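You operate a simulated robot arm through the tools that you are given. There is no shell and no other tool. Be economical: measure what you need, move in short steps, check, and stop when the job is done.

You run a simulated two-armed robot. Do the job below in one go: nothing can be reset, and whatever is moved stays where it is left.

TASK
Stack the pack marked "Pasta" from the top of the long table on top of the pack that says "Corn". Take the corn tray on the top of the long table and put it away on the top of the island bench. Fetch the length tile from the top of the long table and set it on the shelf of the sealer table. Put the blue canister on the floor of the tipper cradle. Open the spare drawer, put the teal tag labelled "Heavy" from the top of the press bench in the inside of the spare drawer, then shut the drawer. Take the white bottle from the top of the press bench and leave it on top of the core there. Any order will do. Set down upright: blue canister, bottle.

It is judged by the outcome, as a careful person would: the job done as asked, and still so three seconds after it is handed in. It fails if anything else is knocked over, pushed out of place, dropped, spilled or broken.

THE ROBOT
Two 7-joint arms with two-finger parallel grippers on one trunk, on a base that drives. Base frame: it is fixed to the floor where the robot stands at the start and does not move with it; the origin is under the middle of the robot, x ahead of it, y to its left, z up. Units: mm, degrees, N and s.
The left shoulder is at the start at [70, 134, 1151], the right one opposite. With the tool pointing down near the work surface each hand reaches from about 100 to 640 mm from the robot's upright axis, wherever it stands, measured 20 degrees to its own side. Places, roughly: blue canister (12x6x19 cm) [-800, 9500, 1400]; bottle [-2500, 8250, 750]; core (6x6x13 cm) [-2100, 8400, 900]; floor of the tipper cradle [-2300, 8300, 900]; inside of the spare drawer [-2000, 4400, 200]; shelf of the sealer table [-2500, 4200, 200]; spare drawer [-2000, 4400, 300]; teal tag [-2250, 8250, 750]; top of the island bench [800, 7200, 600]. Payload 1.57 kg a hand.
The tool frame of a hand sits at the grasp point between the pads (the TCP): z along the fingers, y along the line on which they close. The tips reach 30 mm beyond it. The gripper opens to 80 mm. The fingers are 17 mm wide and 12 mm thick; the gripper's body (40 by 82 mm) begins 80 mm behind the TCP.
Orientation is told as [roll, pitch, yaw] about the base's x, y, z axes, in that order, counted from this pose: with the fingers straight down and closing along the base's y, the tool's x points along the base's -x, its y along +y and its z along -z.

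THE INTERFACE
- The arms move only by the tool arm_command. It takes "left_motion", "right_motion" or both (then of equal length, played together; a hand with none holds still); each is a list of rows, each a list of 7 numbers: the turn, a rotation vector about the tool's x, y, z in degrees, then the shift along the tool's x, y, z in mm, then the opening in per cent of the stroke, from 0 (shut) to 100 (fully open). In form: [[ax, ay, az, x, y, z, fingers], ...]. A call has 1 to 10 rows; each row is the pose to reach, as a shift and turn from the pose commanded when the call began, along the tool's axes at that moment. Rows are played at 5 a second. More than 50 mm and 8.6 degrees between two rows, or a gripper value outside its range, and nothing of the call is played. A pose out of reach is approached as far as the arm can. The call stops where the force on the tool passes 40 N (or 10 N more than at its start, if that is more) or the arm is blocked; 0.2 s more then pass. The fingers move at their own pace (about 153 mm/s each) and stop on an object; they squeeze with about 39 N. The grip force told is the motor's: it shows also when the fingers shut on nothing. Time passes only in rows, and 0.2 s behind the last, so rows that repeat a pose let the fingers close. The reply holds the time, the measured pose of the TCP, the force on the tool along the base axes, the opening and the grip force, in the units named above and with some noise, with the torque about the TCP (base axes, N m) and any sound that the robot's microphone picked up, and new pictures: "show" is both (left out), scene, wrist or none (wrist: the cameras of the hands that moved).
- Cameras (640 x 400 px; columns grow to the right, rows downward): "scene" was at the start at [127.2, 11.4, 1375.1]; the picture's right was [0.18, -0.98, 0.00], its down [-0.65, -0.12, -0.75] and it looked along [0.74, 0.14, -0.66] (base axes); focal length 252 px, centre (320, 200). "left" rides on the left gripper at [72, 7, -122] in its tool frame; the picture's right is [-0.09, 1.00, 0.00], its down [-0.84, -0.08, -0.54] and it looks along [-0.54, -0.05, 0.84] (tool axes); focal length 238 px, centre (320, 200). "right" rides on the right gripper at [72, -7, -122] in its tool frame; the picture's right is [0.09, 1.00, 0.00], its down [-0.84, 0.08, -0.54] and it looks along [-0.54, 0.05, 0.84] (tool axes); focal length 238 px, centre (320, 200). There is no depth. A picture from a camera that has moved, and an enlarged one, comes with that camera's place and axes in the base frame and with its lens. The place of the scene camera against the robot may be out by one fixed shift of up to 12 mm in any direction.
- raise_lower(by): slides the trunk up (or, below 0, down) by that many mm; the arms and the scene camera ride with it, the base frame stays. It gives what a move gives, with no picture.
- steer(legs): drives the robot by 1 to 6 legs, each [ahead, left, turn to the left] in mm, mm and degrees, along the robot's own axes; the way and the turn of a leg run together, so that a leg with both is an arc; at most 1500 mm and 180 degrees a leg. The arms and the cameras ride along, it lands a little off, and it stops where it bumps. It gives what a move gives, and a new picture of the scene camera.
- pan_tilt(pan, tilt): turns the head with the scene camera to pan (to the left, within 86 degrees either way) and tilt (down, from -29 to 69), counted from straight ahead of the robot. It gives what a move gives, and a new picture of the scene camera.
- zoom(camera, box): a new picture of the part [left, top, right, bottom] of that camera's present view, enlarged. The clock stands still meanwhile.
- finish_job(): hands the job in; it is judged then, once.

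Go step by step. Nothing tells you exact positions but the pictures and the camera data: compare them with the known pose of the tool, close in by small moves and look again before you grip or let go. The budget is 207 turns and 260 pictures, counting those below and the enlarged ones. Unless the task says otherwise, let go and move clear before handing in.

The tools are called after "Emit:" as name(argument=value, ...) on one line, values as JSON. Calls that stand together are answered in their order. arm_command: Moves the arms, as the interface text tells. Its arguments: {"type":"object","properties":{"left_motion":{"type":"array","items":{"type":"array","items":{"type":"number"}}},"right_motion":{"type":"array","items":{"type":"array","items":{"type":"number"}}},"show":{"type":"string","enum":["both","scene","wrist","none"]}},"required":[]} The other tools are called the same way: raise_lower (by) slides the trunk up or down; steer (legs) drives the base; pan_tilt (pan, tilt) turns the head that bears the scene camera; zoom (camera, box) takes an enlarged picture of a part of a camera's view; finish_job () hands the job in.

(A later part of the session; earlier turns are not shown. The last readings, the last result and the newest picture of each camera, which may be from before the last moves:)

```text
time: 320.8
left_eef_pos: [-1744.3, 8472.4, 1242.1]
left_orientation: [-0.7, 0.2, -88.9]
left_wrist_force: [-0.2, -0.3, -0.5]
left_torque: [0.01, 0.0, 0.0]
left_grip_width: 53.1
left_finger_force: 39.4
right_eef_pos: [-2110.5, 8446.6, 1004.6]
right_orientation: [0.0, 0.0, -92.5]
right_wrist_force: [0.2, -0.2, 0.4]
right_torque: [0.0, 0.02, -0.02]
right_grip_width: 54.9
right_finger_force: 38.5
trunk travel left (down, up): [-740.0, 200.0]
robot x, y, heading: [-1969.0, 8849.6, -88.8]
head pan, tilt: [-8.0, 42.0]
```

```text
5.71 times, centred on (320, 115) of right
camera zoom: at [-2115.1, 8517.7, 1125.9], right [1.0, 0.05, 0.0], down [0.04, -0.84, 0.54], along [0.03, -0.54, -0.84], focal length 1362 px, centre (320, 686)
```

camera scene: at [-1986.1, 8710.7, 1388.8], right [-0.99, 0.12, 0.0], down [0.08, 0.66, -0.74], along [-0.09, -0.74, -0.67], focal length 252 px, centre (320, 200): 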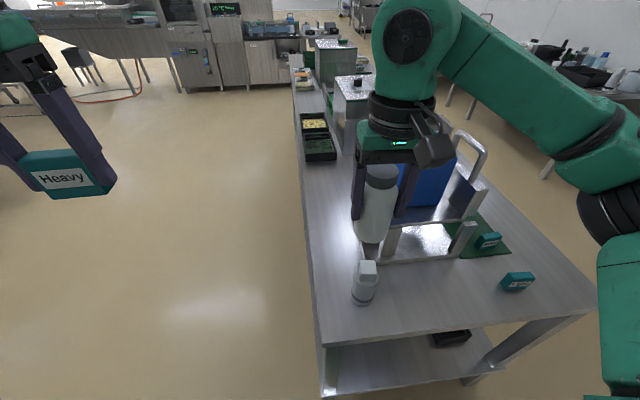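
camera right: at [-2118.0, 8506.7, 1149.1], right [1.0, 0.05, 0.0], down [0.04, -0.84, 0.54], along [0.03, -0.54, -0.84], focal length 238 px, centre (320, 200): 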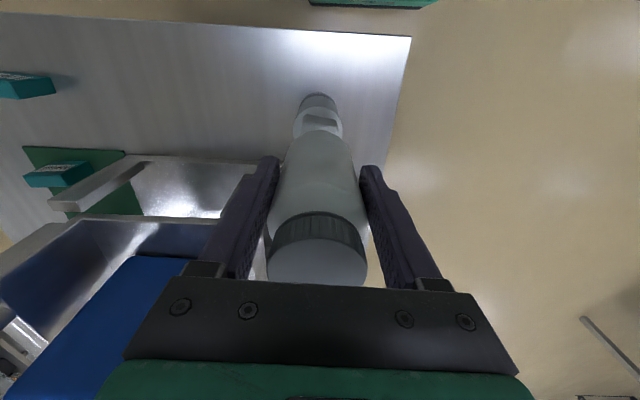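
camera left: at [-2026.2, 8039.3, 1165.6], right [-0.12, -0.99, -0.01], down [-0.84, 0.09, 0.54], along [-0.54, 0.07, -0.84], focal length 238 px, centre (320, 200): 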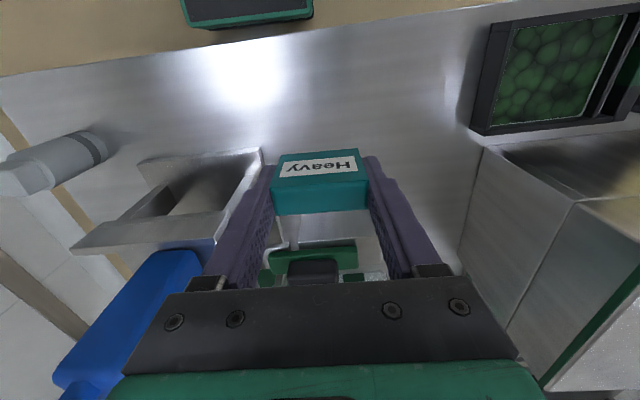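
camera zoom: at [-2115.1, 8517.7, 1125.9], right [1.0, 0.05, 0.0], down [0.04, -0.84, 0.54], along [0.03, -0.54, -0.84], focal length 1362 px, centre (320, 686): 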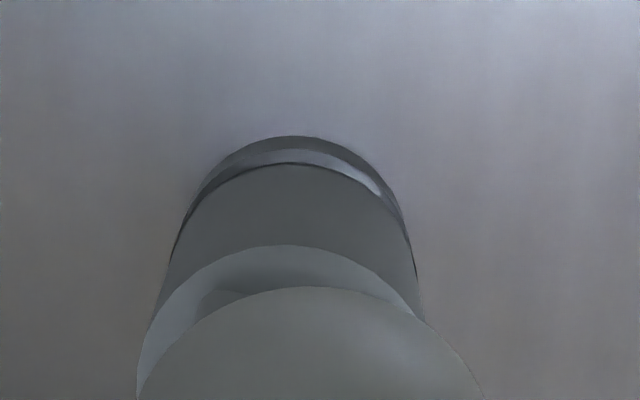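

Contact: the force went to zero, so the bottle stands on the core, well within its top. I release gently and rise straight up.

Emit:
arm_command(right_motion=[[0, 0, 0, 0, 0, 1, 0], [0, 0, 0, 0, 0, 1, 80], [0, 0, 0, 0, 0, 1, 100], [0, 0, 0, 0, 0, 1, 100]], show="none")

Emit:
zoom(camera="scene", box=[340, 210, 420, 310])

```text
time: 321.8
left_eef_pos: [-1744.1, 8471.9, 1242.4]
left_orientation: [-0.7, 0.2, -88.9]
left_wrist_force: [0.1, -0.4, -0.1]
left_torque: [0.0, -0.02, -0.02]
left_grip_width: 53.3
left_finger_force: 38.8
right_eef_pos: [-2110.4, 8445.6, 1001.5]
right_orientation: [0.0, 0.1, -92.4]
right_wrist_force: [0.1, 0.0, 0.5]
right_torque: [0.02, 0.01, -0.01]
right_grip_width: 80.1
right_finger_force: 0.1
trunk travel left (down, up): [-740.0, 200.0]
robot x, y, heading: [-1968.8, 8848.8, -88.8]
head pan, tilt: [-8.0, 42.0]
```

```text
4.00 times, centred on (380, 260) of scene
camera zoom: at [-1984.7, 8711.4, 1388.9], right [-0.99, 0.12, 0.0], down [0.08, 0.66, -0.74], along [-0.09, -0.74, -0.67], focal length 1010 px, centre (80, -40)
```

zoom: 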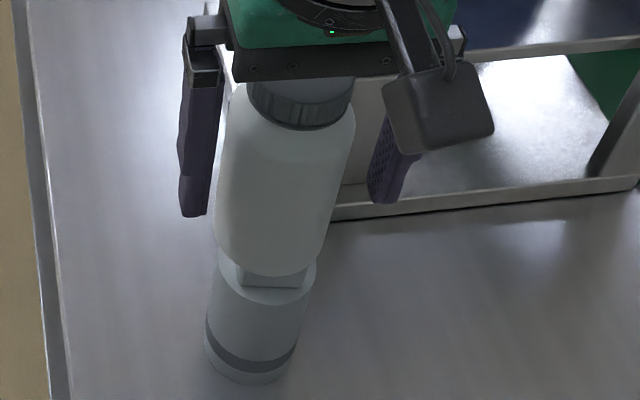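

Emit:
arm_command(right_motion=[[0, 0, 0, 0, 0, -20, 100], [0, 0, 0, 0, 0, -60, 100], [0, 0, 0, 0, 0, -105, 100], [0, 0, 0, 0, 0, -150, 100], [0, 0, 0, 0, 0, -190, 100]], show="both")

```text
time: 323.0
left_eef_pos: [-1743.6, 8473.0, 1242.6]
left_orientation: [-0.8, 0.2, -88.9]
left_wrist_force: [0.6, 0.4, -0.2]
left_torque: [-0.01, -0.01, -0.02]
left_grip_width: 53.3
left_finger_force: 38.9
right_eef_pos: [-2111.3, 8445.7, 1194.8]
right_orientation: [0.0, 0.1, -92.4]
right_wrist_force: [-0.1, 0.4, 1.0]
right_torque: [-0.02, -0.01, -0.01]
right_grip_width: 80.1
right_finger_force: 0.2
trunk travel left (down, up): [-740.0, 200.0]
robot x, y, heading: [-1969.1, 8847.5, -88.8]
head pan, tilt: [-8.0, 42.0]
camera scene: at [-1984.0, 8712.7, 1388.9], right [-0.99, 0.12, 0.0], down [0.08, 0.66, -0.74], along [-0.09, -0.74, -0.67], focal length 252 px, centre (320, 200)
camera right: at [-2114.8, 8517.8, 1317.7], right [1.0, 0.05, 0.0], down [0.04, -0.84, 0.54], along [0.03, -0.54, -0.84], focal length 238 px, centre (320, 200)
```

scene: 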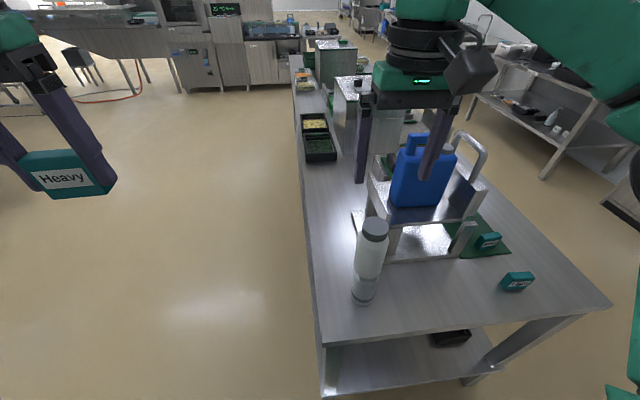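
right: 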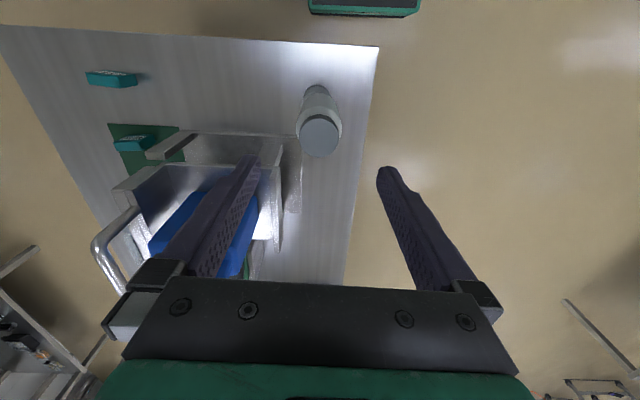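

The bottle stands on the core. Now the spare drawer: I look at the sealer line's north face from here.

Emit:
steer(legs=[[-150, 0, 0], [0, 450, 0]])

Emit:
pan_tilt(pan=0, tilt=12)

Emit:
zoom(camera="scene", box=[260, 140, 460, 265])

```text
time: 326.8
left_eef_pos: [-1296.9, 8622.3, 1242.4]
left_orientation: [-0.6, 0.2, -89.6]
left_wrist_force: [-0.1, 0.3, -1.8]
left_torque: [-0.02, -0.02, 0.0]
left_grip_width: 53.4
left_finger_force: 39.2
right_eef_pos: [-1663.8, 8599.9, 1194.4]
right_orientation: [0.2, 0.2, -93.2]
right_wrist_force: [-0.4, -0.1, 0.5]
right_torque: [0.0, -0.01, 0.01]
right_grip_width: 79.8
right_finger_force: 0.1
trunk travel left (down, up): [-740.0, 200.0]
robot x, y, heading: [-1515.3, 9003.3, -89.6]
head pan, tilt: [-8.0, 42.0]
camera scene: at [-1534.5, 8864.6, 1388.8], right [-0.99, 0.13, 0.0], down [0.09, 0.66, -0.74], along [-0.1, -0.74, -0.67], focal length 252 px, centre (320, 200)
```

scene: 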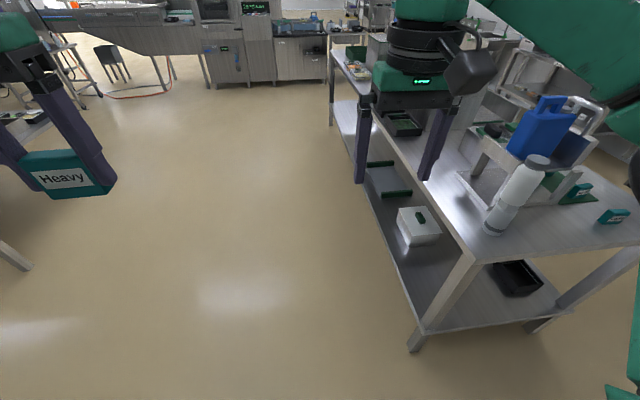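

```text
time: 327.7
left_eef_pos: [-1294.7, 8622.6, 1243.1]
left_orientation: [-0.6, 0.2, -89.5]
left_wrist_force: [0.3, -0.3, -0.7]
left_torque: [0.0, -0.01, 0.01]
left_grip_width: 53.5
left_finger_force: 38.6
right_eef_pos: [-1662.9, 8600.0, 1194.1]
right_orientation: [0.0, 0.1, -93.1]
right_wrist_force: [0.4, -0.1, 0.0]
right_torque: [0.03, 0.02, -0.02]
right_grip_width: 79.9
right_finger_force: 0.1
trunk travel left (down, up): [-740.0, 200.0]
robot x, y, heading: [-1516.3, 9001.7, -89.6]
head pan, tilt: [0.0, 12.0]
camera scene: at [-1521.4, 8854.4, 1436.2], right [-1.0, -0.01, 0.0], down [0.0, 0.21, -0.98], along [0.01, -0.98, -0.21], focal length 252 px, centre (320, 200)
```

scene: 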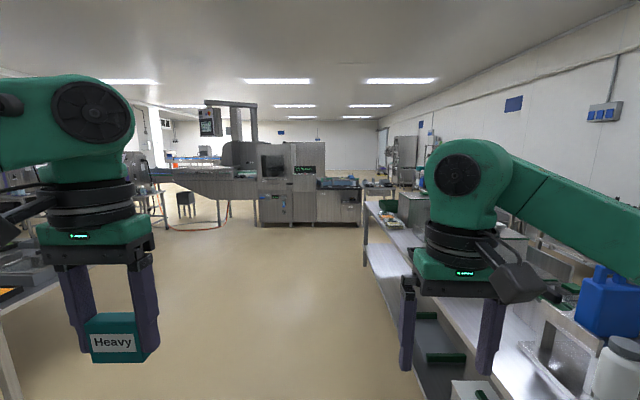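

```text
3.20 times, centred on (360, 202) of scene
camera zoom: at [-1521.4, 8854.4, 1436.2], right [-1.0, -0.01, 0.0], down [0.0, 0.21, -0.98], along [0.01, -0.98, -0.21], focal length 808 px, centre (192, 192)
```

zoom: 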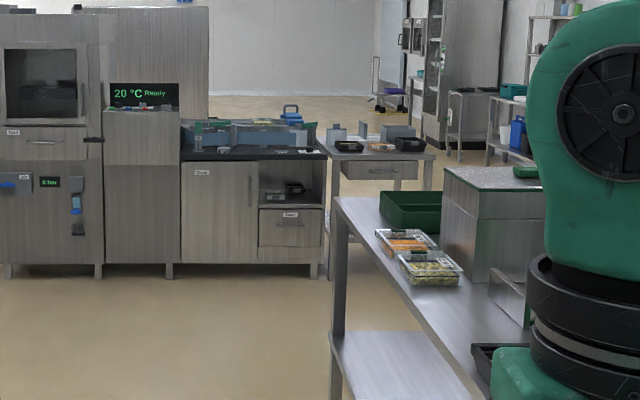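

Emit:
zoom(camera="scene", box=[310, 180, 400, 236])

Emit:
zoom(camera="scene", box=[330, 195, 365, 217])

```text
7.11 times, centred on (355, 208) of scene
camera zoom: at [-1521.4, 8854.4, 1436.2], right [-1.0, -0.01, 0.0], down [0.0, 0.21, -0.98], along [0.01, -0.98, -0.21], focal length 1795 px, centre (71, 143)
```

zoom: 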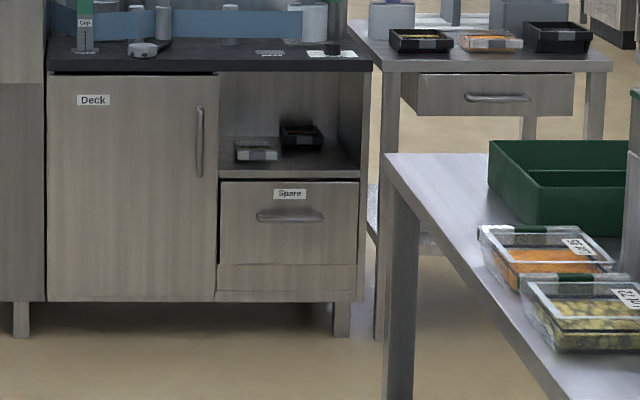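

```text
16.00 times, centred on (348, 206) of scene
camera zoom: at [-1521.4, 8854.4, 1436.2], right [-1.0, -0.01, 0.0], down [0.0, 0.21, -0.98], along [0.01, -0.98, -0.21], focal length 4040 px, centre (-120, 104)
```

zoom: 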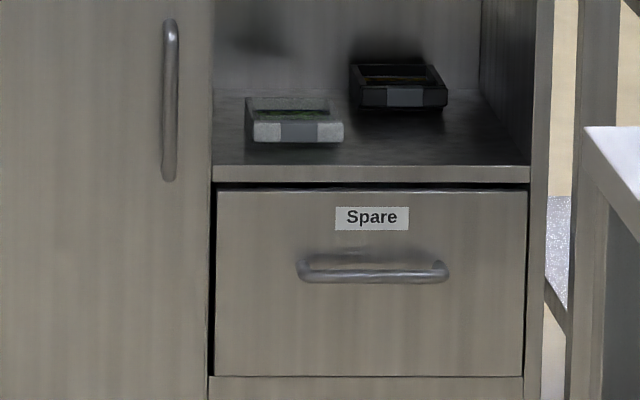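

The drawer labelled "Spare" is on the north face of the sealer cabinet: handle at about (-2000, 4700, 370). I drive there, keeping well away from the bench with the bottle.

Emit:
steer(legs=[[0, 500, 0], [1500, 0, 0], [1500, 0, 0], [400, 0, 0], [0, -930, 0]])

Emit:
pan_tilt(pan=0, tilt=45)

```text
time: 351.2
left_eef_pos: [-1831.0, 5272.8, 1242.3]
left_orientation: [-0.7, 0.2, -93.2]
left_wrist_force: [0.5, 0.2, -0.6]
left_torque: [0.01, 0.02, -0.02]
left_grip_width: 53.3
left_finger_force: 38.5
right_eef_pos: [-2199.7, 5273.0, 1195.2]
right_orientation: [0.1, 0.0, -96.6]
right_wrist_force: [-0.8, 0.0, 0.1]
right_torque: [-0.03, -0.01, 0.02]
right_grip_width: 80.1
right_finger_force: 0.0
trunk travel left (down, up): [-740.0, 200.0]
robot x, y, heading: [-2028.0, 5669.3, -92.9]
head pan, tilt: [0.0, 12.0]
camera scene: at [-2041.8, 5518.0, 1436.2], right [-1.0, 0.05, 0.0], down [0.01, 0.21, -0.98], along [-0.05, -0.98, -0.21], focal length 252 px, centre (320, 200)
```

scene: 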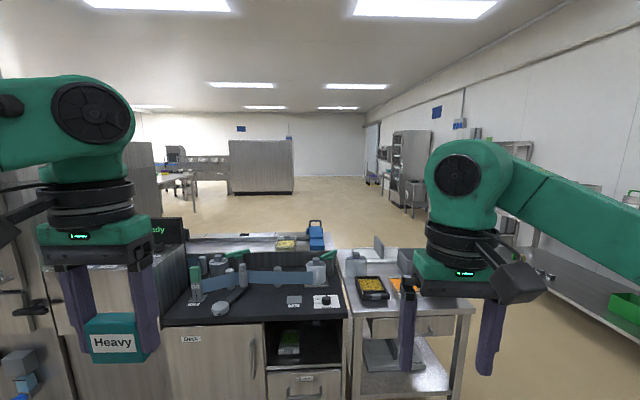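

```text
time: 352.1
left_eef_pos: [-1832.2, 5272.7, 1243.2]
left_orientation: [-0.6, 0.2, -93.2]
left_wrist_force: [0.8, -0.1, 0.1]
left_torque: [0.01, 0.0, 0.04]
left_grip_width: 53.3
left_finger_force: 39.1
right_eef_pos: [-2199.2, 5273.4, 1195.0]
right_orientation: [0.0, 0.1, -96.8]
right_wrist_force: [-0.4, 0.4, 0.1]
right_torque: [0.04, 0.04, 0.0]
right_grip_width: 79.9
right_finger_force: 0.1
trunk travel left (down, up): [-740.0, 200.0]
robot x, y, heading: [-2032.5, 5663.5, -93.0]
head pan, tilt: [0.0, 45.0]
camera scene: at [-2041.8, 5529.9, 1384.6], right [-1.0, 0.05, 0.0], down [0.04, 0.71, -0.71], along [-0.04, -0.71, -0.71], focal length 252 px, centre (320, 200)
```

scene: 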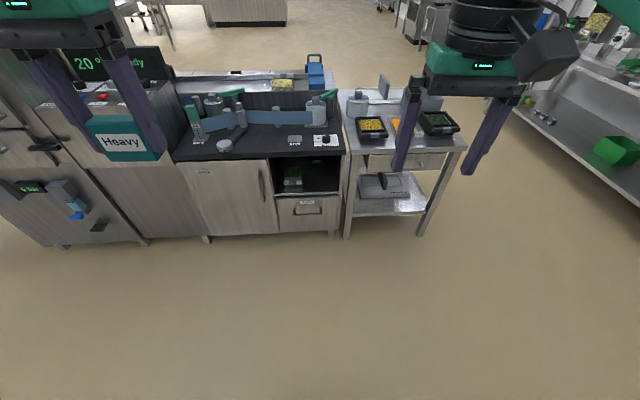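

I square up and lower the trunk to the drawer's height.

Emit:
raise_lower(by=-400)

Emit:
raise_lower(by=-170)

Emit:
steer(legs=[[0, 0, 3]])

Emit:
pan_tilt(pan=0, tilt=25)

```text
time: 356.0
left_eef_pos: [-1832.8, 5272.7, 842.8]
left_orientation: [-0.7, 0.2, -93.3]
left_wrist_force: [-0.4, 0.7, -0.6]
left_torque: [-0.02, 0.04, 0.02]
left_grip_width: 53.5
left_finger_force: 38.5
right_eef_pos: [-2201.6, 5272.7, 794.9]
right_orientation: [0.0, 0.1, -96.7]
right_wrist_force: [-1.2, -0.1, 0.1]
right_torque: [-0.01, 0.02, -0.01]
right_grip_width: 80.2
right_finger_force: 0.1
trunk travel left (down, up): [-340.0, 600.0]
robot x, y, heading: [-2030.8, 5661.1, -92.8]
head pan, tilt: [0.0, 45.0]
```

```text
time: 357.9
left_eef_pos: [-1831.4, 5272.5, 671.1]
left_orientation: [-0.8, 0.2, -93.2]
left_wrist_force: [0.7, 0.6, 0.4]
left_torque: [-0.02, -0.01, 0.01]
left_grip_width: 53.4
left_finger_force: 38.6
right_eef_pos: [-2200.0, 5274.3, 625.1]
right_orientation: [-0.1, 0.0, -96.7]
right_wrist_force: [-0.2, -0.9, -0.6]
right_torque: [-0.01, -0.01, -0.01]
right_grip_width: 80.1
right_finger_force: 0.1
trunk travel left (down, up): [-170.0, 770.0]
robot x, y, heading: [-2030.8, 5665.5, -93.2]
head pan, tilt: [0.0, 45.0]
```

```text
time: 358.7
left_eef_pos: [-1812.5, 5284.4, 671.5]
left_orientation: [-0.7, 0.2, -90.2]
left_wrist_force: [0.5, -0.5, 0.0]
left_torque: [-0.02, -0.01, 0.03]
left_grip_width: 53.3
left_finger_force: 38.7
right_eef_pos: [-2179.5, 5265.1, 624.9]
right_orientation: [0.0, 0.1, -93.6]
right_wrist_force: [-0.7, -0.3, -0.2]
right_torque: [-0.05, 0.02, 0.04]
right_grip_width: 79.9
right_finger_force: 0.0
trunk travel left (down, up): [-170.0, 770.0]
robot x, y, heading: [-2030.4, 5663.2, -89.8]
head pan, tilt: [0.0, 45.0]
camera scene: at [-2034.8, 5529.9, 814.6], right [-1.0, 0.0, 0.0], down [0.0, 0.71, -0.71], along [0.0, -0.71, -0.71], focal length 252 px, centre (320, 200)
```

scene: 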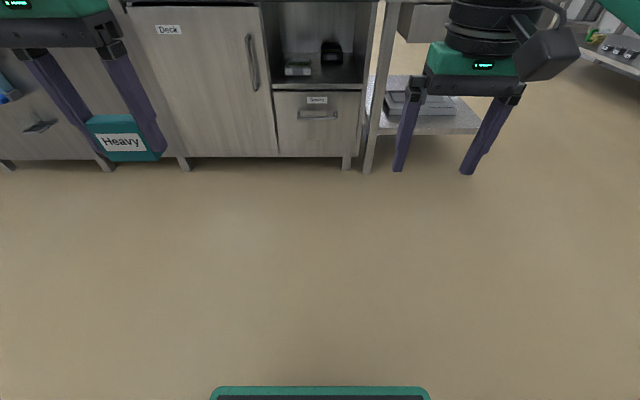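

```text
time: 359.6
left_eef_pos: [-1812.6, 5283.6, 671.9]
left_orientation: [-0.8, 0.2, -90.1]
left_wrist_force: [-0.8, -0.2, -0.4]
left_torque: [-0.02, -0.01, -0.01]
left_grip_width: 53.2
left_finger_force: 39.1
right_eef_pos: [-2179.6, 5263.9, 624.4]
right_orientation: [0.0, 0.1, -93.5]
right_wrist_force: [0.0, -0.3, -0.6]
right_torque: [0.01, 0.01, -0.03]
right_grip_width: 80.1
right_finger_force: 0.0
trunk travel left (down, up): [-170.0, 770.0]
robot x, y, heading: [-2027.4, 5663.2, -90.4]
head pan, tilt: [0.0, 25.0]
camera scene: at [-2034.9, 5519.1, 845.1], right [-1.0, 0.0, 0.0], down [0.0, 0.42, -0.91], along [0.0, -0.91, -0.42], focal length 252 px, centre (320, 200)
```

scene: 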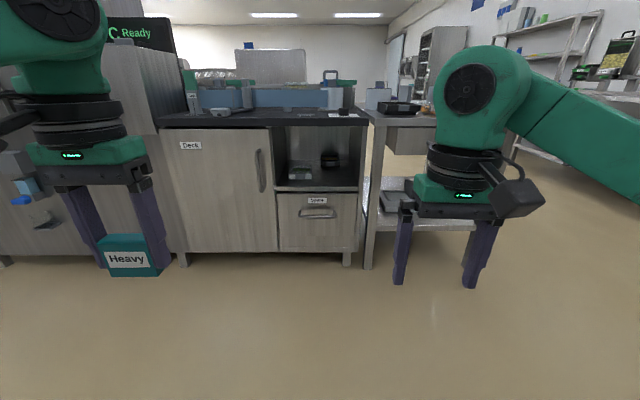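

The handle comes out near (-2025, 4505, 317). I turn the right hand in free space so its fingers point forward and close vertically on the bar.

Emit:
arm_command(right_motion=[[4.62, -4.62, -4.62, 0, 0, 0, 100], [9.24, -9.24, -9.24, 0, 0, 0, 100], [13.86, -13.86, -13.86, 0, 0, 0, 100], [18.48, -18.48, -18.48, 0, 0, 0, 100], [23.1, -23.1, -23.1, 0, 0, 0, 100], [27.7, -27.7, -27.7, 0, 0, 0, 100], [32.3, -32.3, -32.3, 0, 0, 0, 100], [37, -37, -37, 0, 0, 0, 100], [41.6, -41.6, -41.6, 0, 0, 0, 100], [46.2, -46.2, -46.2, 0, 0, 0, 100]], show="scene")

```text
time: 361.8
left_eef_pos: [-1811.2, 5284.9, 672.2]
left_orientation: [-0.7, 0.2, -90.2]
left_wrist_force: [-0.3, -0.5, 0.6]
left_torque: [0.02, 0.0, -0.01]
left_grip_width: 53.4
left_finger_force: 39.1
right_eef_pos: [-2178.7, 5264.8, 625.5]
right_orientation: [-62.2, -16.9, -31.6]
right_wrist_force: [0.3, -0.5, 0.4]
right_torque: [0.03, -0.01, 0.02]
right_grip_width: 79.8
right_finger_force: 0.0
trunk travel left (down, up): [-170.0, 770.0]
robot x, y, heading: [-2030.6, 5665.5, -90.0]
head pan, tilt: [0.0, 25.0]
camera scene: at [-2035.0, 5519.1, 845.2], right [-1.0, 0.0, 0.0], down [0.0, 0.42, -0.91], along [0.0, -0.91, -0.42], focal length 252 px, centre (320, 200)
```

scene: 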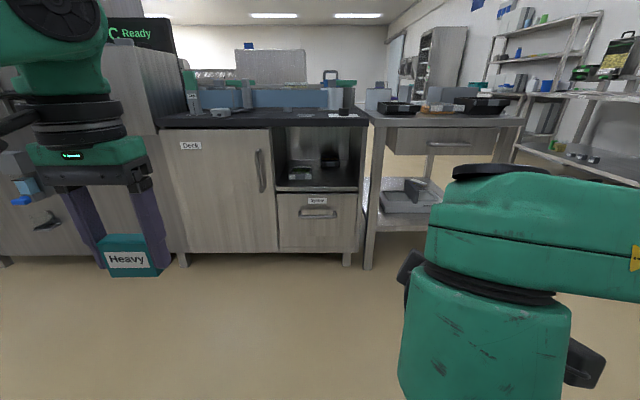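

Working well; I finish the turn.

Emit:
arm_command(right_motion=[[4.62, -4.62, -4.62, 0, 0, 0, 100], [9.24, -9.24, -9.24, 0, 0, 0, 100], [13.86, -13.86, -13.86, 0, 0, 0, 100], [18.48, -18.48, -18.48, 0, 0, 0, 100], [23.1, -23.1, -23.1, 0, 0, 0, 100]], show="both")

```text
time: 362.9
left_eef_pos: [-1813.7, 5284.1, 672.0]
left_orientation: [-0.6, 0.2, -90.3]
left_wrist_force: [-0.8, -0.4, -1.0]
left_torque: [0.0, -0.02, 0.01]
left_grip_width: 53.4
left_finger_force: 38.5
right_eef_pos: [-2177.3, 5224.0, 654.7]
right_orientation: [-88.6, 0.1, -4.8]
right_wrist_force: [-0.2, -0.1, -0.2]
right_torque: [-0.04, 0.02, 0.06]
right_grip_width: 80.1
right_finger_force: 0.1
right hand out of reach, approached as far as the arm can: row 3, 4, 5
trunk travel left (down, up): [-170.0, 770.0]
robot x, y, heading: [-2029.4, 5666.6, -90.0]
head pan, tilt: [0.0, 25.0]
camera scene: at [-2036.6, 5518.4, 845.0], right [-1.0, 0.0, 0.0], down [0.0, 0.42, -0.91], along [0.0, -0.91, -0.42], focal length 252 px, centre (320, 200)
camera right: at [-2238.7, 5350.0, 665.0], right [-0.09, 0.03, -1.0], down [0.88, 0.47, -0.06], along [0.47, -0.88, -0.07], focal length 238 px, centre (320, 200)
```

scene: 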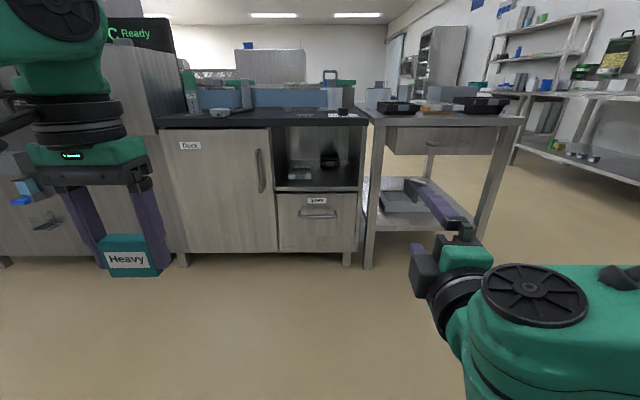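
right: 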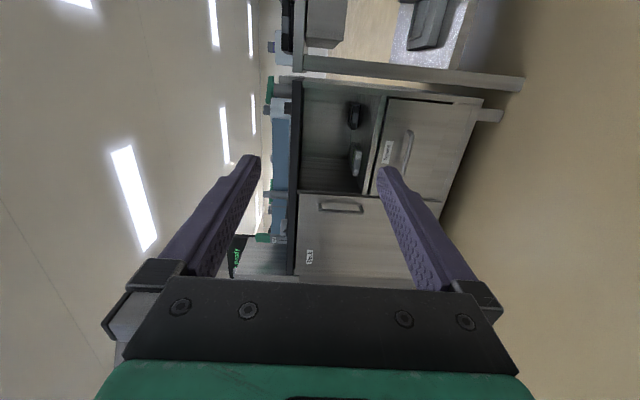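

The right hand points forward now. I lower the trunk further and bring the right hand down to handle height.

Emit:
raise_lower(by=-120)

Emit:
arm_command(right_motion=[[0, 0, 0, 0, 40, -10, 100], [0, 0, 0, 0, 80, -20, 100], [0, 0, 0, 0, 120, -30, 100], [0, 0, 0, 0, 160, -40, 100], [0, 0, 0, 0, 200, -50, 100], [0, 0, 0, 0, 225, -50, 100]], show="none")

Emit:
steer(legs=[[350, 100, 0]])

Emit:
zoom(camera="right", box=[0, 0, 640, 400])

```text
time: 364.4
left_eef_pos: [-1811.4, 5283.6, 553.2]
left_orientation: [-0.7, 0.1, -90.3]
left_wrist_force: [-0.3, -0.2, -0.9]
left_torque: [-0.02, 0.03, -0.01]
left_grip_width: 53.4
left_finger_force: 39.5
right_eef_pos: [-2175.8, 5223.2, 536.8]
right_orientation: [-88.6, 0.0, -4.9]
right_wrist_force: [0.3, -0.8, 0.1]
right_torque: [0.0, 0.0, 0.02]
right_grip_width: 80.0
right_finger_force: 0.0
trunk travel left (down, up): [-50.0, 890.0]
robot x, y, heading: [-2028.5, 5664.6, -90.1]
head pan, tilt: [0.0, 25.0]
```

```text
time: 365.9
left_eef_pos: [-1813.2, 5284.5, 552.0]
left_orientation: [-0.7, 0.3, -90.1]
left_wrist_force: [-0.6, 0.2, 0.1]
left_torque: [0.03, -0.03, -0.03]
left_grip_width: 53.4
left_finger_force: 39.2
right_eef_pos: [-2170.1, 5275.5, 315.9]
right_orientation: [-88.6, -1.2, -6.1]
right_wrist_force: [0.0, 0.1, -0.5]
right_torque: [0.02, -0.01, -0.05]
right_grip_width: 79.9
right_finger_force: 0.1
right hand out of reach, approached as far as the arm can: row 1, 2, 3, 4, 6
trunk travel left (down, up): [-50.0, 890.0]
robot x, y, heading: [-2031.6, 5662.5, -90.0]
head pan, tilt: [0.0, 25.0]
```

```text
time: 368.1
left_eef_pos: [-1712.9, 4941.3, 552.7]
left_orientation: [-0.7, 0.3, -90.2]
left_wrist_force: [-0.5, 0.3, -0.1]
left_torque: [-0.02, 0.0, 0.01]
left_grip_width: 53.1
left_finger_force: 39.4
right_eef_pos: [-2070.5, 4933.7, 315.1]
right_orientation: [-88.4, -0.7, -6.1]
right_wrist_force: [-0.1, 0.2, 0.6]
right_torque: [0.0, -0.02, 0.0]
right_grip_width: 80.3
right_finger_force: 0.0
trunk travel left (down, up): [-50.0, 890.0]
robot x, y, heading: [-1933.2, 5320.8, -90.3]
head pan, tilt: [0.0, 25.0]
camera scene: at [-1936.4, 5175.5, 725.1], right [-1.0, 0.0, 0.0], down [0.0, 0.42, -0.91], along [0.0, -0.91, -0.42], focal length 252 px, centre (320, 200)
```

scene: 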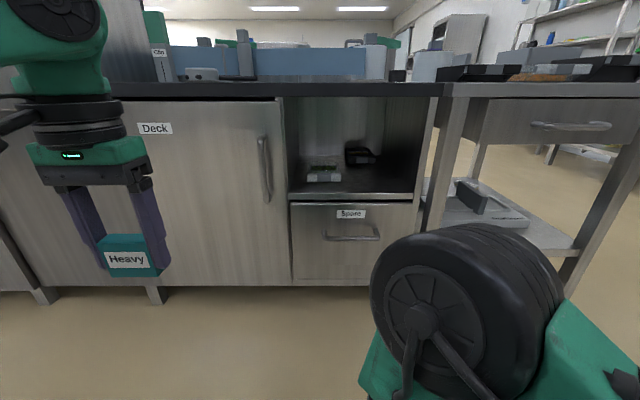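

```text
1.00 times, centred on (320, 200) of right
camera zoom: at [-2131.0, 5061.5, 324.4], right [-0.07, 0.04, -1.0], down [0.89, 0.45, -0.05], along [0.45, -0.89, -0.07], focal length 238 px, centre (320, 200)
```

zoom: 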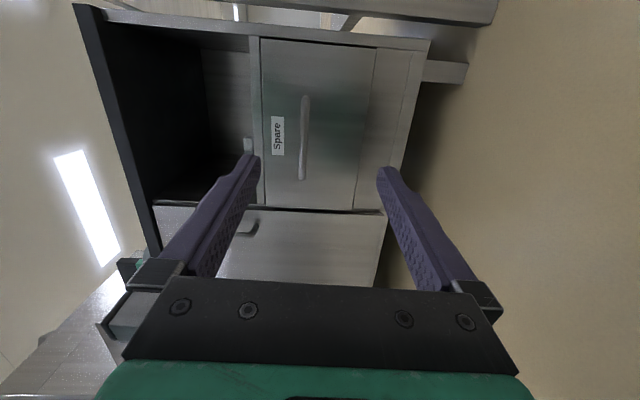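

Triangulating gives the handle bar at about (-2022, 4582, 331), 160 mm long. I straighten the hand, match height, and drive closer.

Emit:
arm_command(right_motion=[[0, -3, 0, 0, -8, 0, 100], [0, -6, 0, 0, -16, 0, 100]], show="none")

Emit:
steer(legs=[[240, 25, 0]])

Emit:
zoom(camera="right", box=[0, 0, 640, 400])

```text
time: 368.8
left_eef_pos: [-1711.8, 4940.0, 552.0]
left_orientation: [-0.7, 0.2, -90.2]
left_wrist_force: [0.5, -0.6, 0.2]
left_torque: [0.02, 0.0, -0.03]
left_grip_width: 53.4
left_finger_force: 39.4
right_eef_pos: [-2068.7, 4933.7, 322.0]
right_orientation: [-88.1, -2.3, -1.9]
right_wrist_force: [0.1, 0.1, 0.3]
right_torque: [0.03, 0.0, -0.03]
right_grip_width: 80.0
right_finger_force: 0.2
right hand out of reach, approached as far as the arm can: row 2
trunk travel left (down, up): [-50.0, 890.0]
robot x, y, heading: [-1930.6, 5320.4, -90.1]
head pan, tilt: [0.0, 25.0]
```

```text
time: 370.6
left_eef_pos: [-1690.8, 4697.1, 551.9]
left_orientation: [-0.6, 0.2, -90.6]
left_wrist_force: [0.4, -0.5, 0.3]
left_torque: [-0.07, 0.0, 0.01]
left_grip_width: 53.5
left_finger_force: 39.2
right_eef_pos: [-2045.0, 4691.8, 323.1]
right_orientation: [-88.2, -2.4, -2.2]
right_wrist_force: [0.2, 0.3, 0.1]
right_torque: [-0.01, -0.01, -0.02]
right_grip_width: 79.9
right_finger_force: 0.1
trunk travel left (down, up): [-50.0, 890.0]
robot x, y, heading: [-1905.6, 5076.7, -90.7]
head pan, tilt: [0.0, 25.0]
camera scene: at [-1912.9, 4932.5, 725.1], right [-1.0, 0.01, 0.0], down [0.0, 0.42, -0.91], along [-0.01, -0.91, -0.42], focal length 252 px, centre (320, 200)
```

scene: 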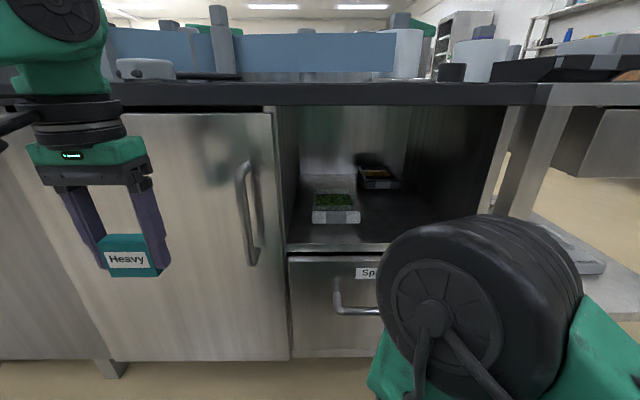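

```text
1.00 times, centred on (320, 200) of right
camera zoom: at [-2113.5, 4815.4, 331.4], right [-0.05, 0.03, -1.0], down [0.86, 0.51, -0.02], along [0.51, -0.86, -0.05], focal length 238 px, centre (320, 200)
```

zoom: 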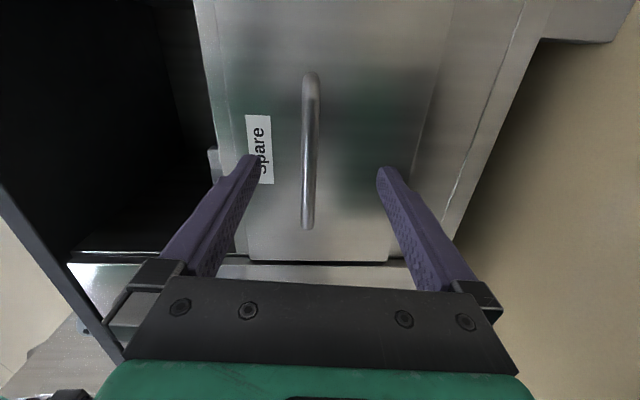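

The bar is centred vertically to within ~9 mm and ~115 mm ahead. I raise slightly and advance 80 mm.

Emit:
arm_command(right_motion=[[0, 0, 0, 0, -9, 20, 100], [0, 0, 0, 0, -9, 50, 100], [0, 0, 0, 0, -9, 80, 100]], show="wrist")

```text
time: 371.4
left_eef_pos: [-1691.3, 4696.4, 551.4]
left_orientation: [-0.7, 0.1, -90.5]
left_wrist_force: [-0.3, 0.3, -0.2]
left_torque: [0.02, -0.02, 0.0]
left_grip_width: 53.3
left_finger_force: 39.0
right_eef_pos: [-2041.8, 4612.2, 334.5]
right_orientation: [-88.0, -2.3, -2.3]
right_wrist_force: [0.2, 0.6, -0.1]
right_torque: [-0.01, 0.0, 0.03]
right_grip_width: 79.9
right_finger_force: 0.0
right hand out of reach, approached as far as the arm can: row 3
trunk travel left (down, up): [-50.0, 890.0]
robot x, y, heading: [-1904.3, 5078.7, -90.4]
head pan, tilt: [0.0, 25.0]
camera right: at [-2110.3, 4735.5, 341.4], right [-0.05, 0.03, -1.0], down [0.86, 0.51, -0.03], along [0.51, -0.86, -0.06], focal length 238 px, centre (320, 200)
```

right: 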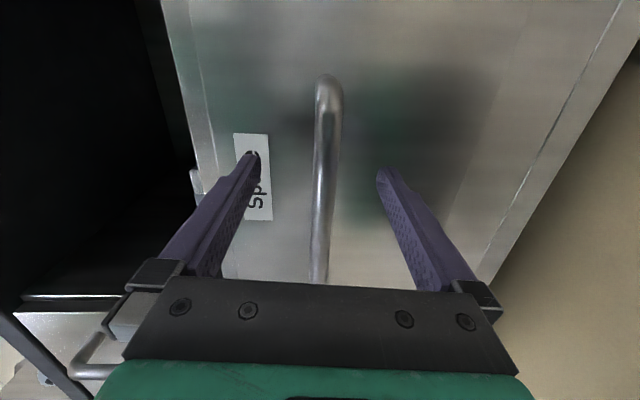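

The bar is centred between the fingers. I drive forward 25 mm.

Emit:
steer(legs=[[25, 0, 0]])

Emit:
zoom(camera="right", box=[180, 60, 480, 300])

```text
time: 372.2
left_eef_pos: [-1691.3, 4671.3, 552.2]
left_orientation: [-0.7, 0.2, -90.5]
left_wrist_force: [-0.2, 0.3, -0.5]
left_torque: [0.0, -0.03, 0.03]
left_grip_width: 53.3
left_finger_force: 39.4
right_eef_pos: [-2043.9, 4586.2, 333.4]
right_orientation: [-88.2, -2.3, -2.2]
right_wrist_force: [-0.5, 0.9, 0.0]
right_torque: [-0.01, 0.0, -0.01]
right_grip_width: 80.2
right_finger_force: 0.0
trunk travel left (down, up): [-50.0, 890.0]
robot x, y, heading: [-1907.3, 5053.8, -90.3]
head pan, tilt: [0.0, 25.0]
camera scene: at [-1913.0, 4907.1, 725.1], right [-1.0, 0.01, 0.0], down [0.0, 0.42, -0.91], along [-0.01, -0.91, -0.42], focal length 252 px, centre (320, 200)
```

scene: 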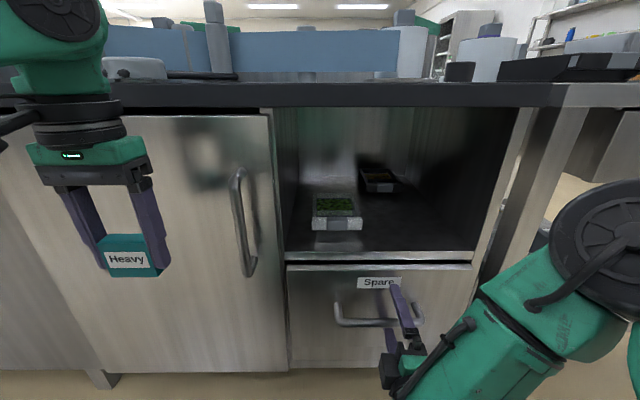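

```text
1.67 times, centred on (330, 180) of right
camera zoom: at [-2110.4, 4710.3, 341.4], right [-0.05, 0.03, -1.0], down [0.86, 0.51, -0.02], along [0.51, -0.86, -0.05], focal length 397 px, centre (303, 233)
```

zoom: 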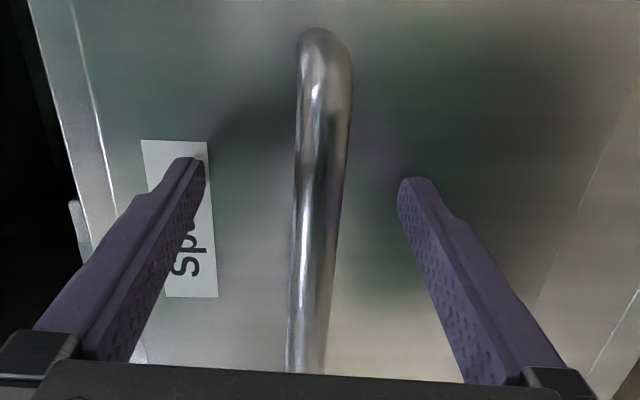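

I close on the bar and see what width the fingers stop at.

Emit:
arm_command(right_motion=[[0, 0, 0, 0, 0, 0, 0], [0, 0, 0, 0, 0, 0, 0], [0, 0, 0, 0, 0, 0, 0], [0, 0, 0, 0, 0, 0, 0]], show="wrist")

```text
time: 373.2
left_eef_pos: [-1692.5, 4669.4, 550.7]
left_orientation: [-0.6, 0.4, -90.5]
left_wrist_force: [-0.4, 0.1, -1.2]
left_torque: [-0.01, 0.01, -0.01]
left_grip_width: 53.3
left_finger_force: 38.3
right_eef_pos: [-2042.7, 4587.4, 329.6]
right_orientation: [-87.5, -2.3, -2.1]
right_wrist_force: [6.2, 4.5, -29.4]
right_torque: [-0.32, 0.64, 0.02]
right_grip_width: 16.5
right_finger_force: 31.4
trunk travel left (down, up): [-50.0, 890.0]
robot x, y, heading: [-1905.4, 5051.8, -90.3]
head pan, tilt: [0.0, 25.0]
camera right: at [-2110.5, 4710.1, 338.8], right [-0.05, 0.05, -1.0], down [0.86, 0.51, -0.02], along [0.51, -0.86, -0.06], focal length 238 px, centre (320, 200)
```

right: 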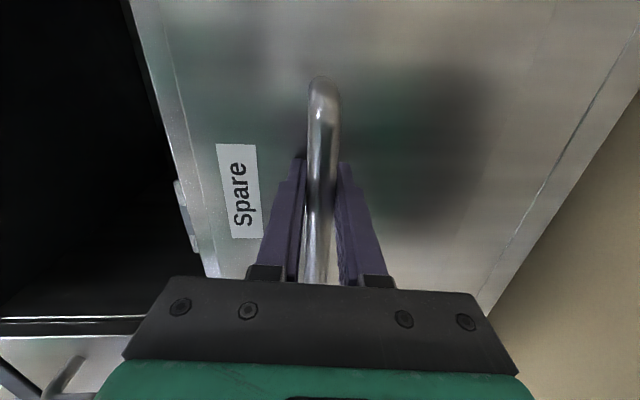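

The bar is gripped. I relieve the vertical strain, then pull the drawer by driving back a little.

Emit:
arm_command(right_motion=[[0, 0, 0, 0, 4, 0, 0], [0, 0, 0, 0, 4, 0, 0]], show="none")

Emit:
steer(legs=[[-60, 0, 0]])

```text
time: 373.8
left_eef_pos: [-1691.7, 4671.8, 552.0]
left_orientation: [-0.6, 0.3, -90.5]
left_wrist_force: [0.5, 0.2, -0.7]
left_torque: [-0.01, -0.02, 0.0]
left_grip_width: 53.5
left_finger_force: 39.1
right_eef_pos: [-2042.1, 4586.7, 330.8]
right_orientation: [-88.2, -2.4, -2.4]
right_wrist_force: [-5.9, 6.0, -11.1]
right_torque: [-0.05, 0.49, 0.62]
right_grip_width: 16.3
right_finger_force: 31.8
trunk travel left (down, up): [-50.0, 890.0]
robot x, y, heading: [-1906.4, 5055.9, -90.1]
head pan, tilt: [0.0, 25.0]
```

```text
time: 374.7
left_eef_pos: [-1691.3, 4731.2, 552.3]
left_orientation: [-0.7, 0.2, -90.6]
left_wrist_force: [0.2, 0.3, -0.6]
left_torque: [-0.02, -0.03, 0.03]
left_grip_width: 53.3
left_finger_force: 39.4
right_eef_pos: [-2042.3, 4647.2, 330.4]
right_orientation: [-88.2, -2.3, -2.5]
right_wrist_force: [-10.3, 1.6, -3.6]
right_torque: [-0.03, 0.61, -0.13]
right_grip_width: 16.3
right_finger_force: 31.8
trunk travel left (down, up): [-50.0, 890.0]
robot x, y, heading: [-1906.9, 5113.7, -90.2]
head pan, tilt: [0.0, 25.0]
camera scene: at [-1913.3, 4967.0, 725.2], right [-1.0, 0.01, 0.0], down [0.0, 0.42, -0.91], along [-0.01, -0.91, -0.42], focal length 252 px, centre (320, 200)
```

scene: 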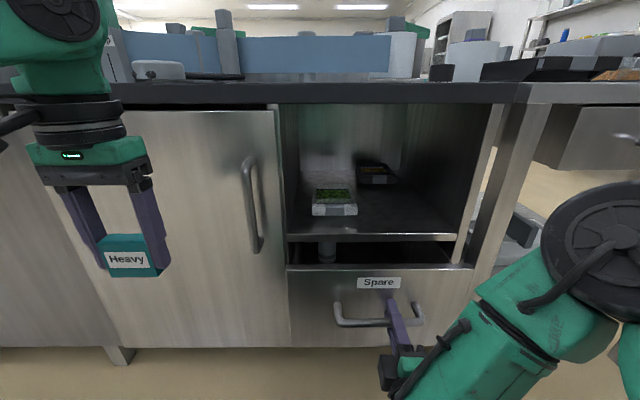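

The drawer is opening; there is a small cylinder inside at the left. I pull further.

Emit:
steer(legs=[[-150, 0, 0]])

Emit:
pan_tilt(pan=-5, tilt=48)

```text
time: 376.1
left_eef_pos: [-1691.2, 4885.5, 552.8]
left_orientation: [-0.6, 0.2, -90.6]
left_wrist_force: [0.5, 0.0, -0.6]
left_torque: [0.01, -0.03, -0.03]
left_grip_width: 53.4
left_finger_force: 39.0
right_eef_pos: [-2042.7, 4800.8, 330.8]
right_orientation: [-88.2, -2.4, -2.7]
right_wrist_force: [-13.9, 1.3, -0.8]
right_torque: [0.0, 0.55, 0.09]
right_grip_width: 16.1
right_finger_force: 31.8
trunk travel left (down, up): [-50.0, 890.0]
robot x, y, heading: [-1907.6, 5268.7, -90.5]
head pan, tilt: [0.0, 25.0]
camera scene: at [-1912.3, 5121.5, 725.1], right [-1.0, 0.01, 0.0], down [0.0, 0.42, -0.91], along [-0.01, -0.91, -0.42], focal length 252 px, centre (320, 200)
```

scene: 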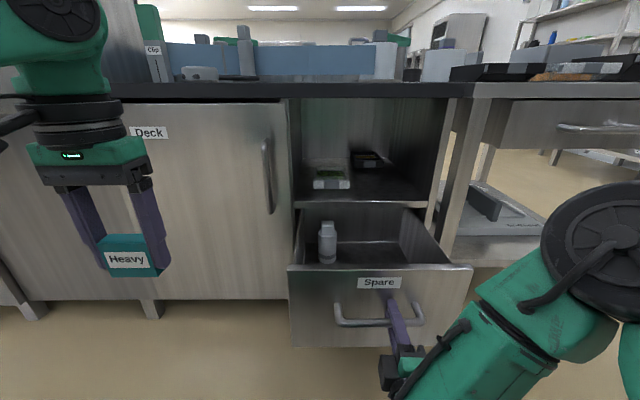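

```text
time: 377.0
left_eef_pos: [-1690.2, 4884.9, 552.8]
left_orientation: [-0.7, 0.2, -90.7]
left_wrist_force: [0.6, 0.2, -0.1]
left_torque: [-0.01, 0.0, -0.02]
left_grip_width: 53.3
left_finger_force: 39.3
right_eef_pos: [-2043.0, 4802.1, 330.1]
right_orientation: [-88.1, -2.3, -2.7]
right_wrist_force: [-2.1, 0.4, -0.7]
right_torque: [-0.01, 0.58, 0.15]
right_grip_width: 16.2
right_finger_force: 31.6
trunk travel left (down, up): [-50.0, 890.0]
robot x, y, heading: [-1907.3, 5263.8, -90.5]
head pan, tilt: [-5.0, 48.0]
camera scene: at [-1918.6, 5135.1, 690.4], right [-1.0, 0.1, 0.0], down [0.07, 0.74, -0.67], along [-0.06, -0.67, -0.74], focal length 252 px, centre (320, 200)
```

scene: 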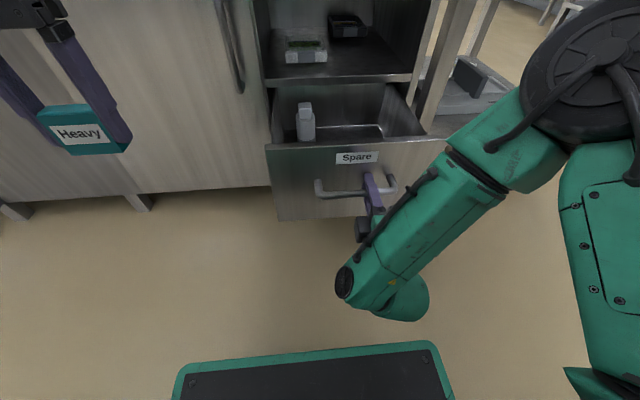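

The drawer is open by ~215 mm, with a small white bottle inside on the left. I try another 45 mm for more room, then release the handle.

Emit:
steer(legs=[[-45, 0, 0]])

Emit:
arm_command(right_motion=[[0, 0, 0, 0, 0, 0, 70], [0, 0, 0, 0, 0, 0, 100], [0, 0, 0, 0, 0, 0, 100], [0, 0, 0, 0, 0, -25, 100], [0, 0, 0, 0, 0, -45, 100]], show="both")

```text
time: 377.9
left_eef_pos: [-1691.2, 4928.7, 552.0]
left_orientation: [-0.7, 0.2, -90.7]
left_wrist_force: [-0.9, 0.1, 0.1]
left_torque: [0.0, 0.0, -0.01]
left_grip_width: 53.2
left_finger_force: 38.9
right_eef_pos: [-2042.0, 4845.7, 329.2]
right_orientation: [-88.1, -2.3, -2.9]
right_wrist_force: [-2.7, 2.2, -0.6]
right_torque: [-0.02, 0.54, 0.21]
right_grip_width: 16.0
right_finger_force: 31.6
trunk travel left (down, up): [-50.0, 890.0]
robot x, y, heading: [-1903.0, 5311.5, -90.3]
head pan, tilt: [-5.0, 48.0]
camera scene: at [-1918.4, 5179.1, 690.4], right [-1.0, 0.1, 0.0], down [0.07, 0.74, -0.67], along [-0.06, -0.67, -0.74], focal length 252 px, centre (320, 200)
```

scene: 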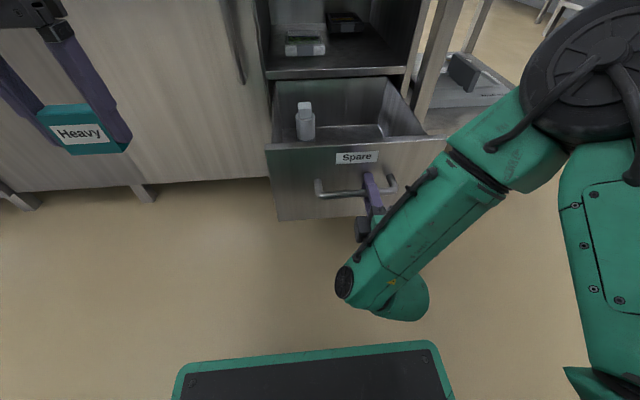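

```text
time: 379.1
left_eef_pos: [-1690.6, 4928.2, 551.8]
left_orientation: [-0.7, 0.2, -90.8]
left_wrist_force: [-0.7, 0.1, 0.1]
left_torque: [0.06, -0.02, 0.03]
left_grip_width: 53.1
left_finger_force: 38.9
right_eef_pos: [-2040.3, 4890.5, 331.3]
right_orientation: [-88.0, -2.3, -2.9]
right_wrist_force: [-0.1, -0.4, 0.4]
right_torque: [0.0, -0.02, -0.03]
right_grip_width: 79.8
right_finger_force: 0.0
trunk travel left (down, up): [-50.0, 890.0]
robot x, y, heading: [-1906.0, 5313.6, -90.7]
head pan, tilt: [-5.0, 48.0]
camera scene: at [-1918.4, 5179.0, 690.4], right [-1.0, 0.1, 0.0], down [0.07, 0.74, -0.67], along [-0.06, -0.67, -0.74], focal length 252 px, centre (320, 200)
camera right: at [-2107.1, 5016.0, 339.2], right [-0.05, 0.04, -1.0], down [0.86, 0.5, -0.03], along [0.5, -0.86, -0.06], focal length 238 px, centre (320, 200)
```

scene: 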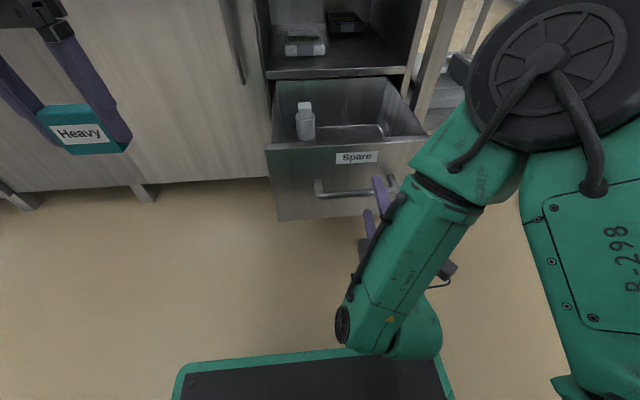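
right: 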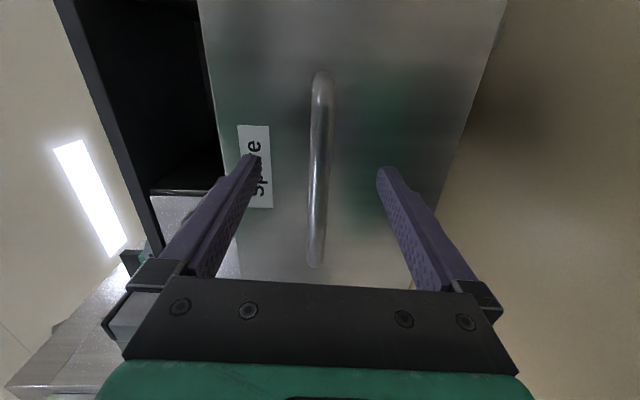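

Drawer open by ~260 mm. I retract the right hand, shift the robot right and forward so that the left hand with the tag comes over the drawer.

Emit:
arm_command(right_motion=[[0, 0, 0, 0, 0, -30, 100], [0, 0, 0, 0, 0, -60, 100]], show="none")

Emit:
steer(legs=[[0, -220, 0], [70, 0, 0]])

Emit:
zoom(camera="left", box=[0, 0, 640, 400])

```text
time: 379.7
left_eef_pos: [-1690.2, 4929.2, 552.7]
left_orientation: [-0.7, 0.2, -90.7]
left_wrist_force: [-0.2, 0.3, 0.5]
left_torque: [0.0, 0.0, 0.02]
left_grip_width: 53.4
left_finger_force: 39.4
right_eef_pos: [-2046.1, 4926.4, 332.5]
right_orientation: [-88.0, -4.7, -5.6]
right_wrist_force: [0.3, 0.2, 0.1]
right_torque: [0.01, 0.01, -0.02]
right_grip_width: 80.1
right_finger_force: 0.0
right hand out of reach, approached as far as the arm can: row 2
trunk travel left (down, up): [-50.0, 890.0]
robot x, y, heading: [-1909.2, 5310.3, -90.6]
head pan, tilt: [-5.0, 48.0]
```

```text
time: 382.0
left_eef_pos: [-1911.5, 4861.1, 552.9]
left_orientation: [-0.7, 0.3, -90.8]
left_wrist_force: [0.2, -0.1, -0.1]
left_torque: [-0.03, -0.02, -0.01]
left_grip_width: 53.3
left_finger_force: 39.1
right_eef_pos: [-2265.6, 4859.3, 332.4]
right_orientation: [-87.8, -4.7, -5.5]
right_wrist_force: [0.0, 0.4, 0.9]
right_torque: [-0.03, -0.04, -0.05]
right_grip_width: 80.0
right_finger_force: 0.0
trunk travel left (down, up): [-50.0, 890.0]
robot x, y, heading: [-2122.9, 5243.3, -90.4]
head pan, tilt: [-5.0, 48.0]
camera scene: at [-2138.9, 5110.8, 690.4], right [-1.0, 0.1, 0.0], down [0.07, 0.74, -0.67], along [-0.07, -0.67, -0.74], focal length 252 px, centre (320, 200)
```

scene: 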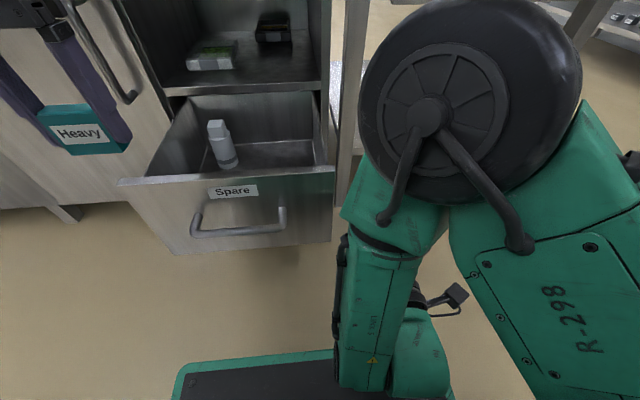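

```text
1.00 times, centred on (320, 200) of left
camera zoom: at [-1902.8, 4930.6, 674.9], right [0.99, -0.11, -0.01], down [-0.08, -0.84, 0.54], along [-0.07, -0.54, -0.84], focal length 238 px, centre (320, 200)
```

zoom: 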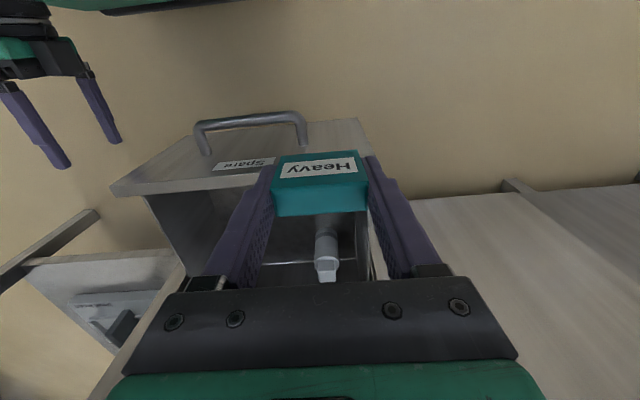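

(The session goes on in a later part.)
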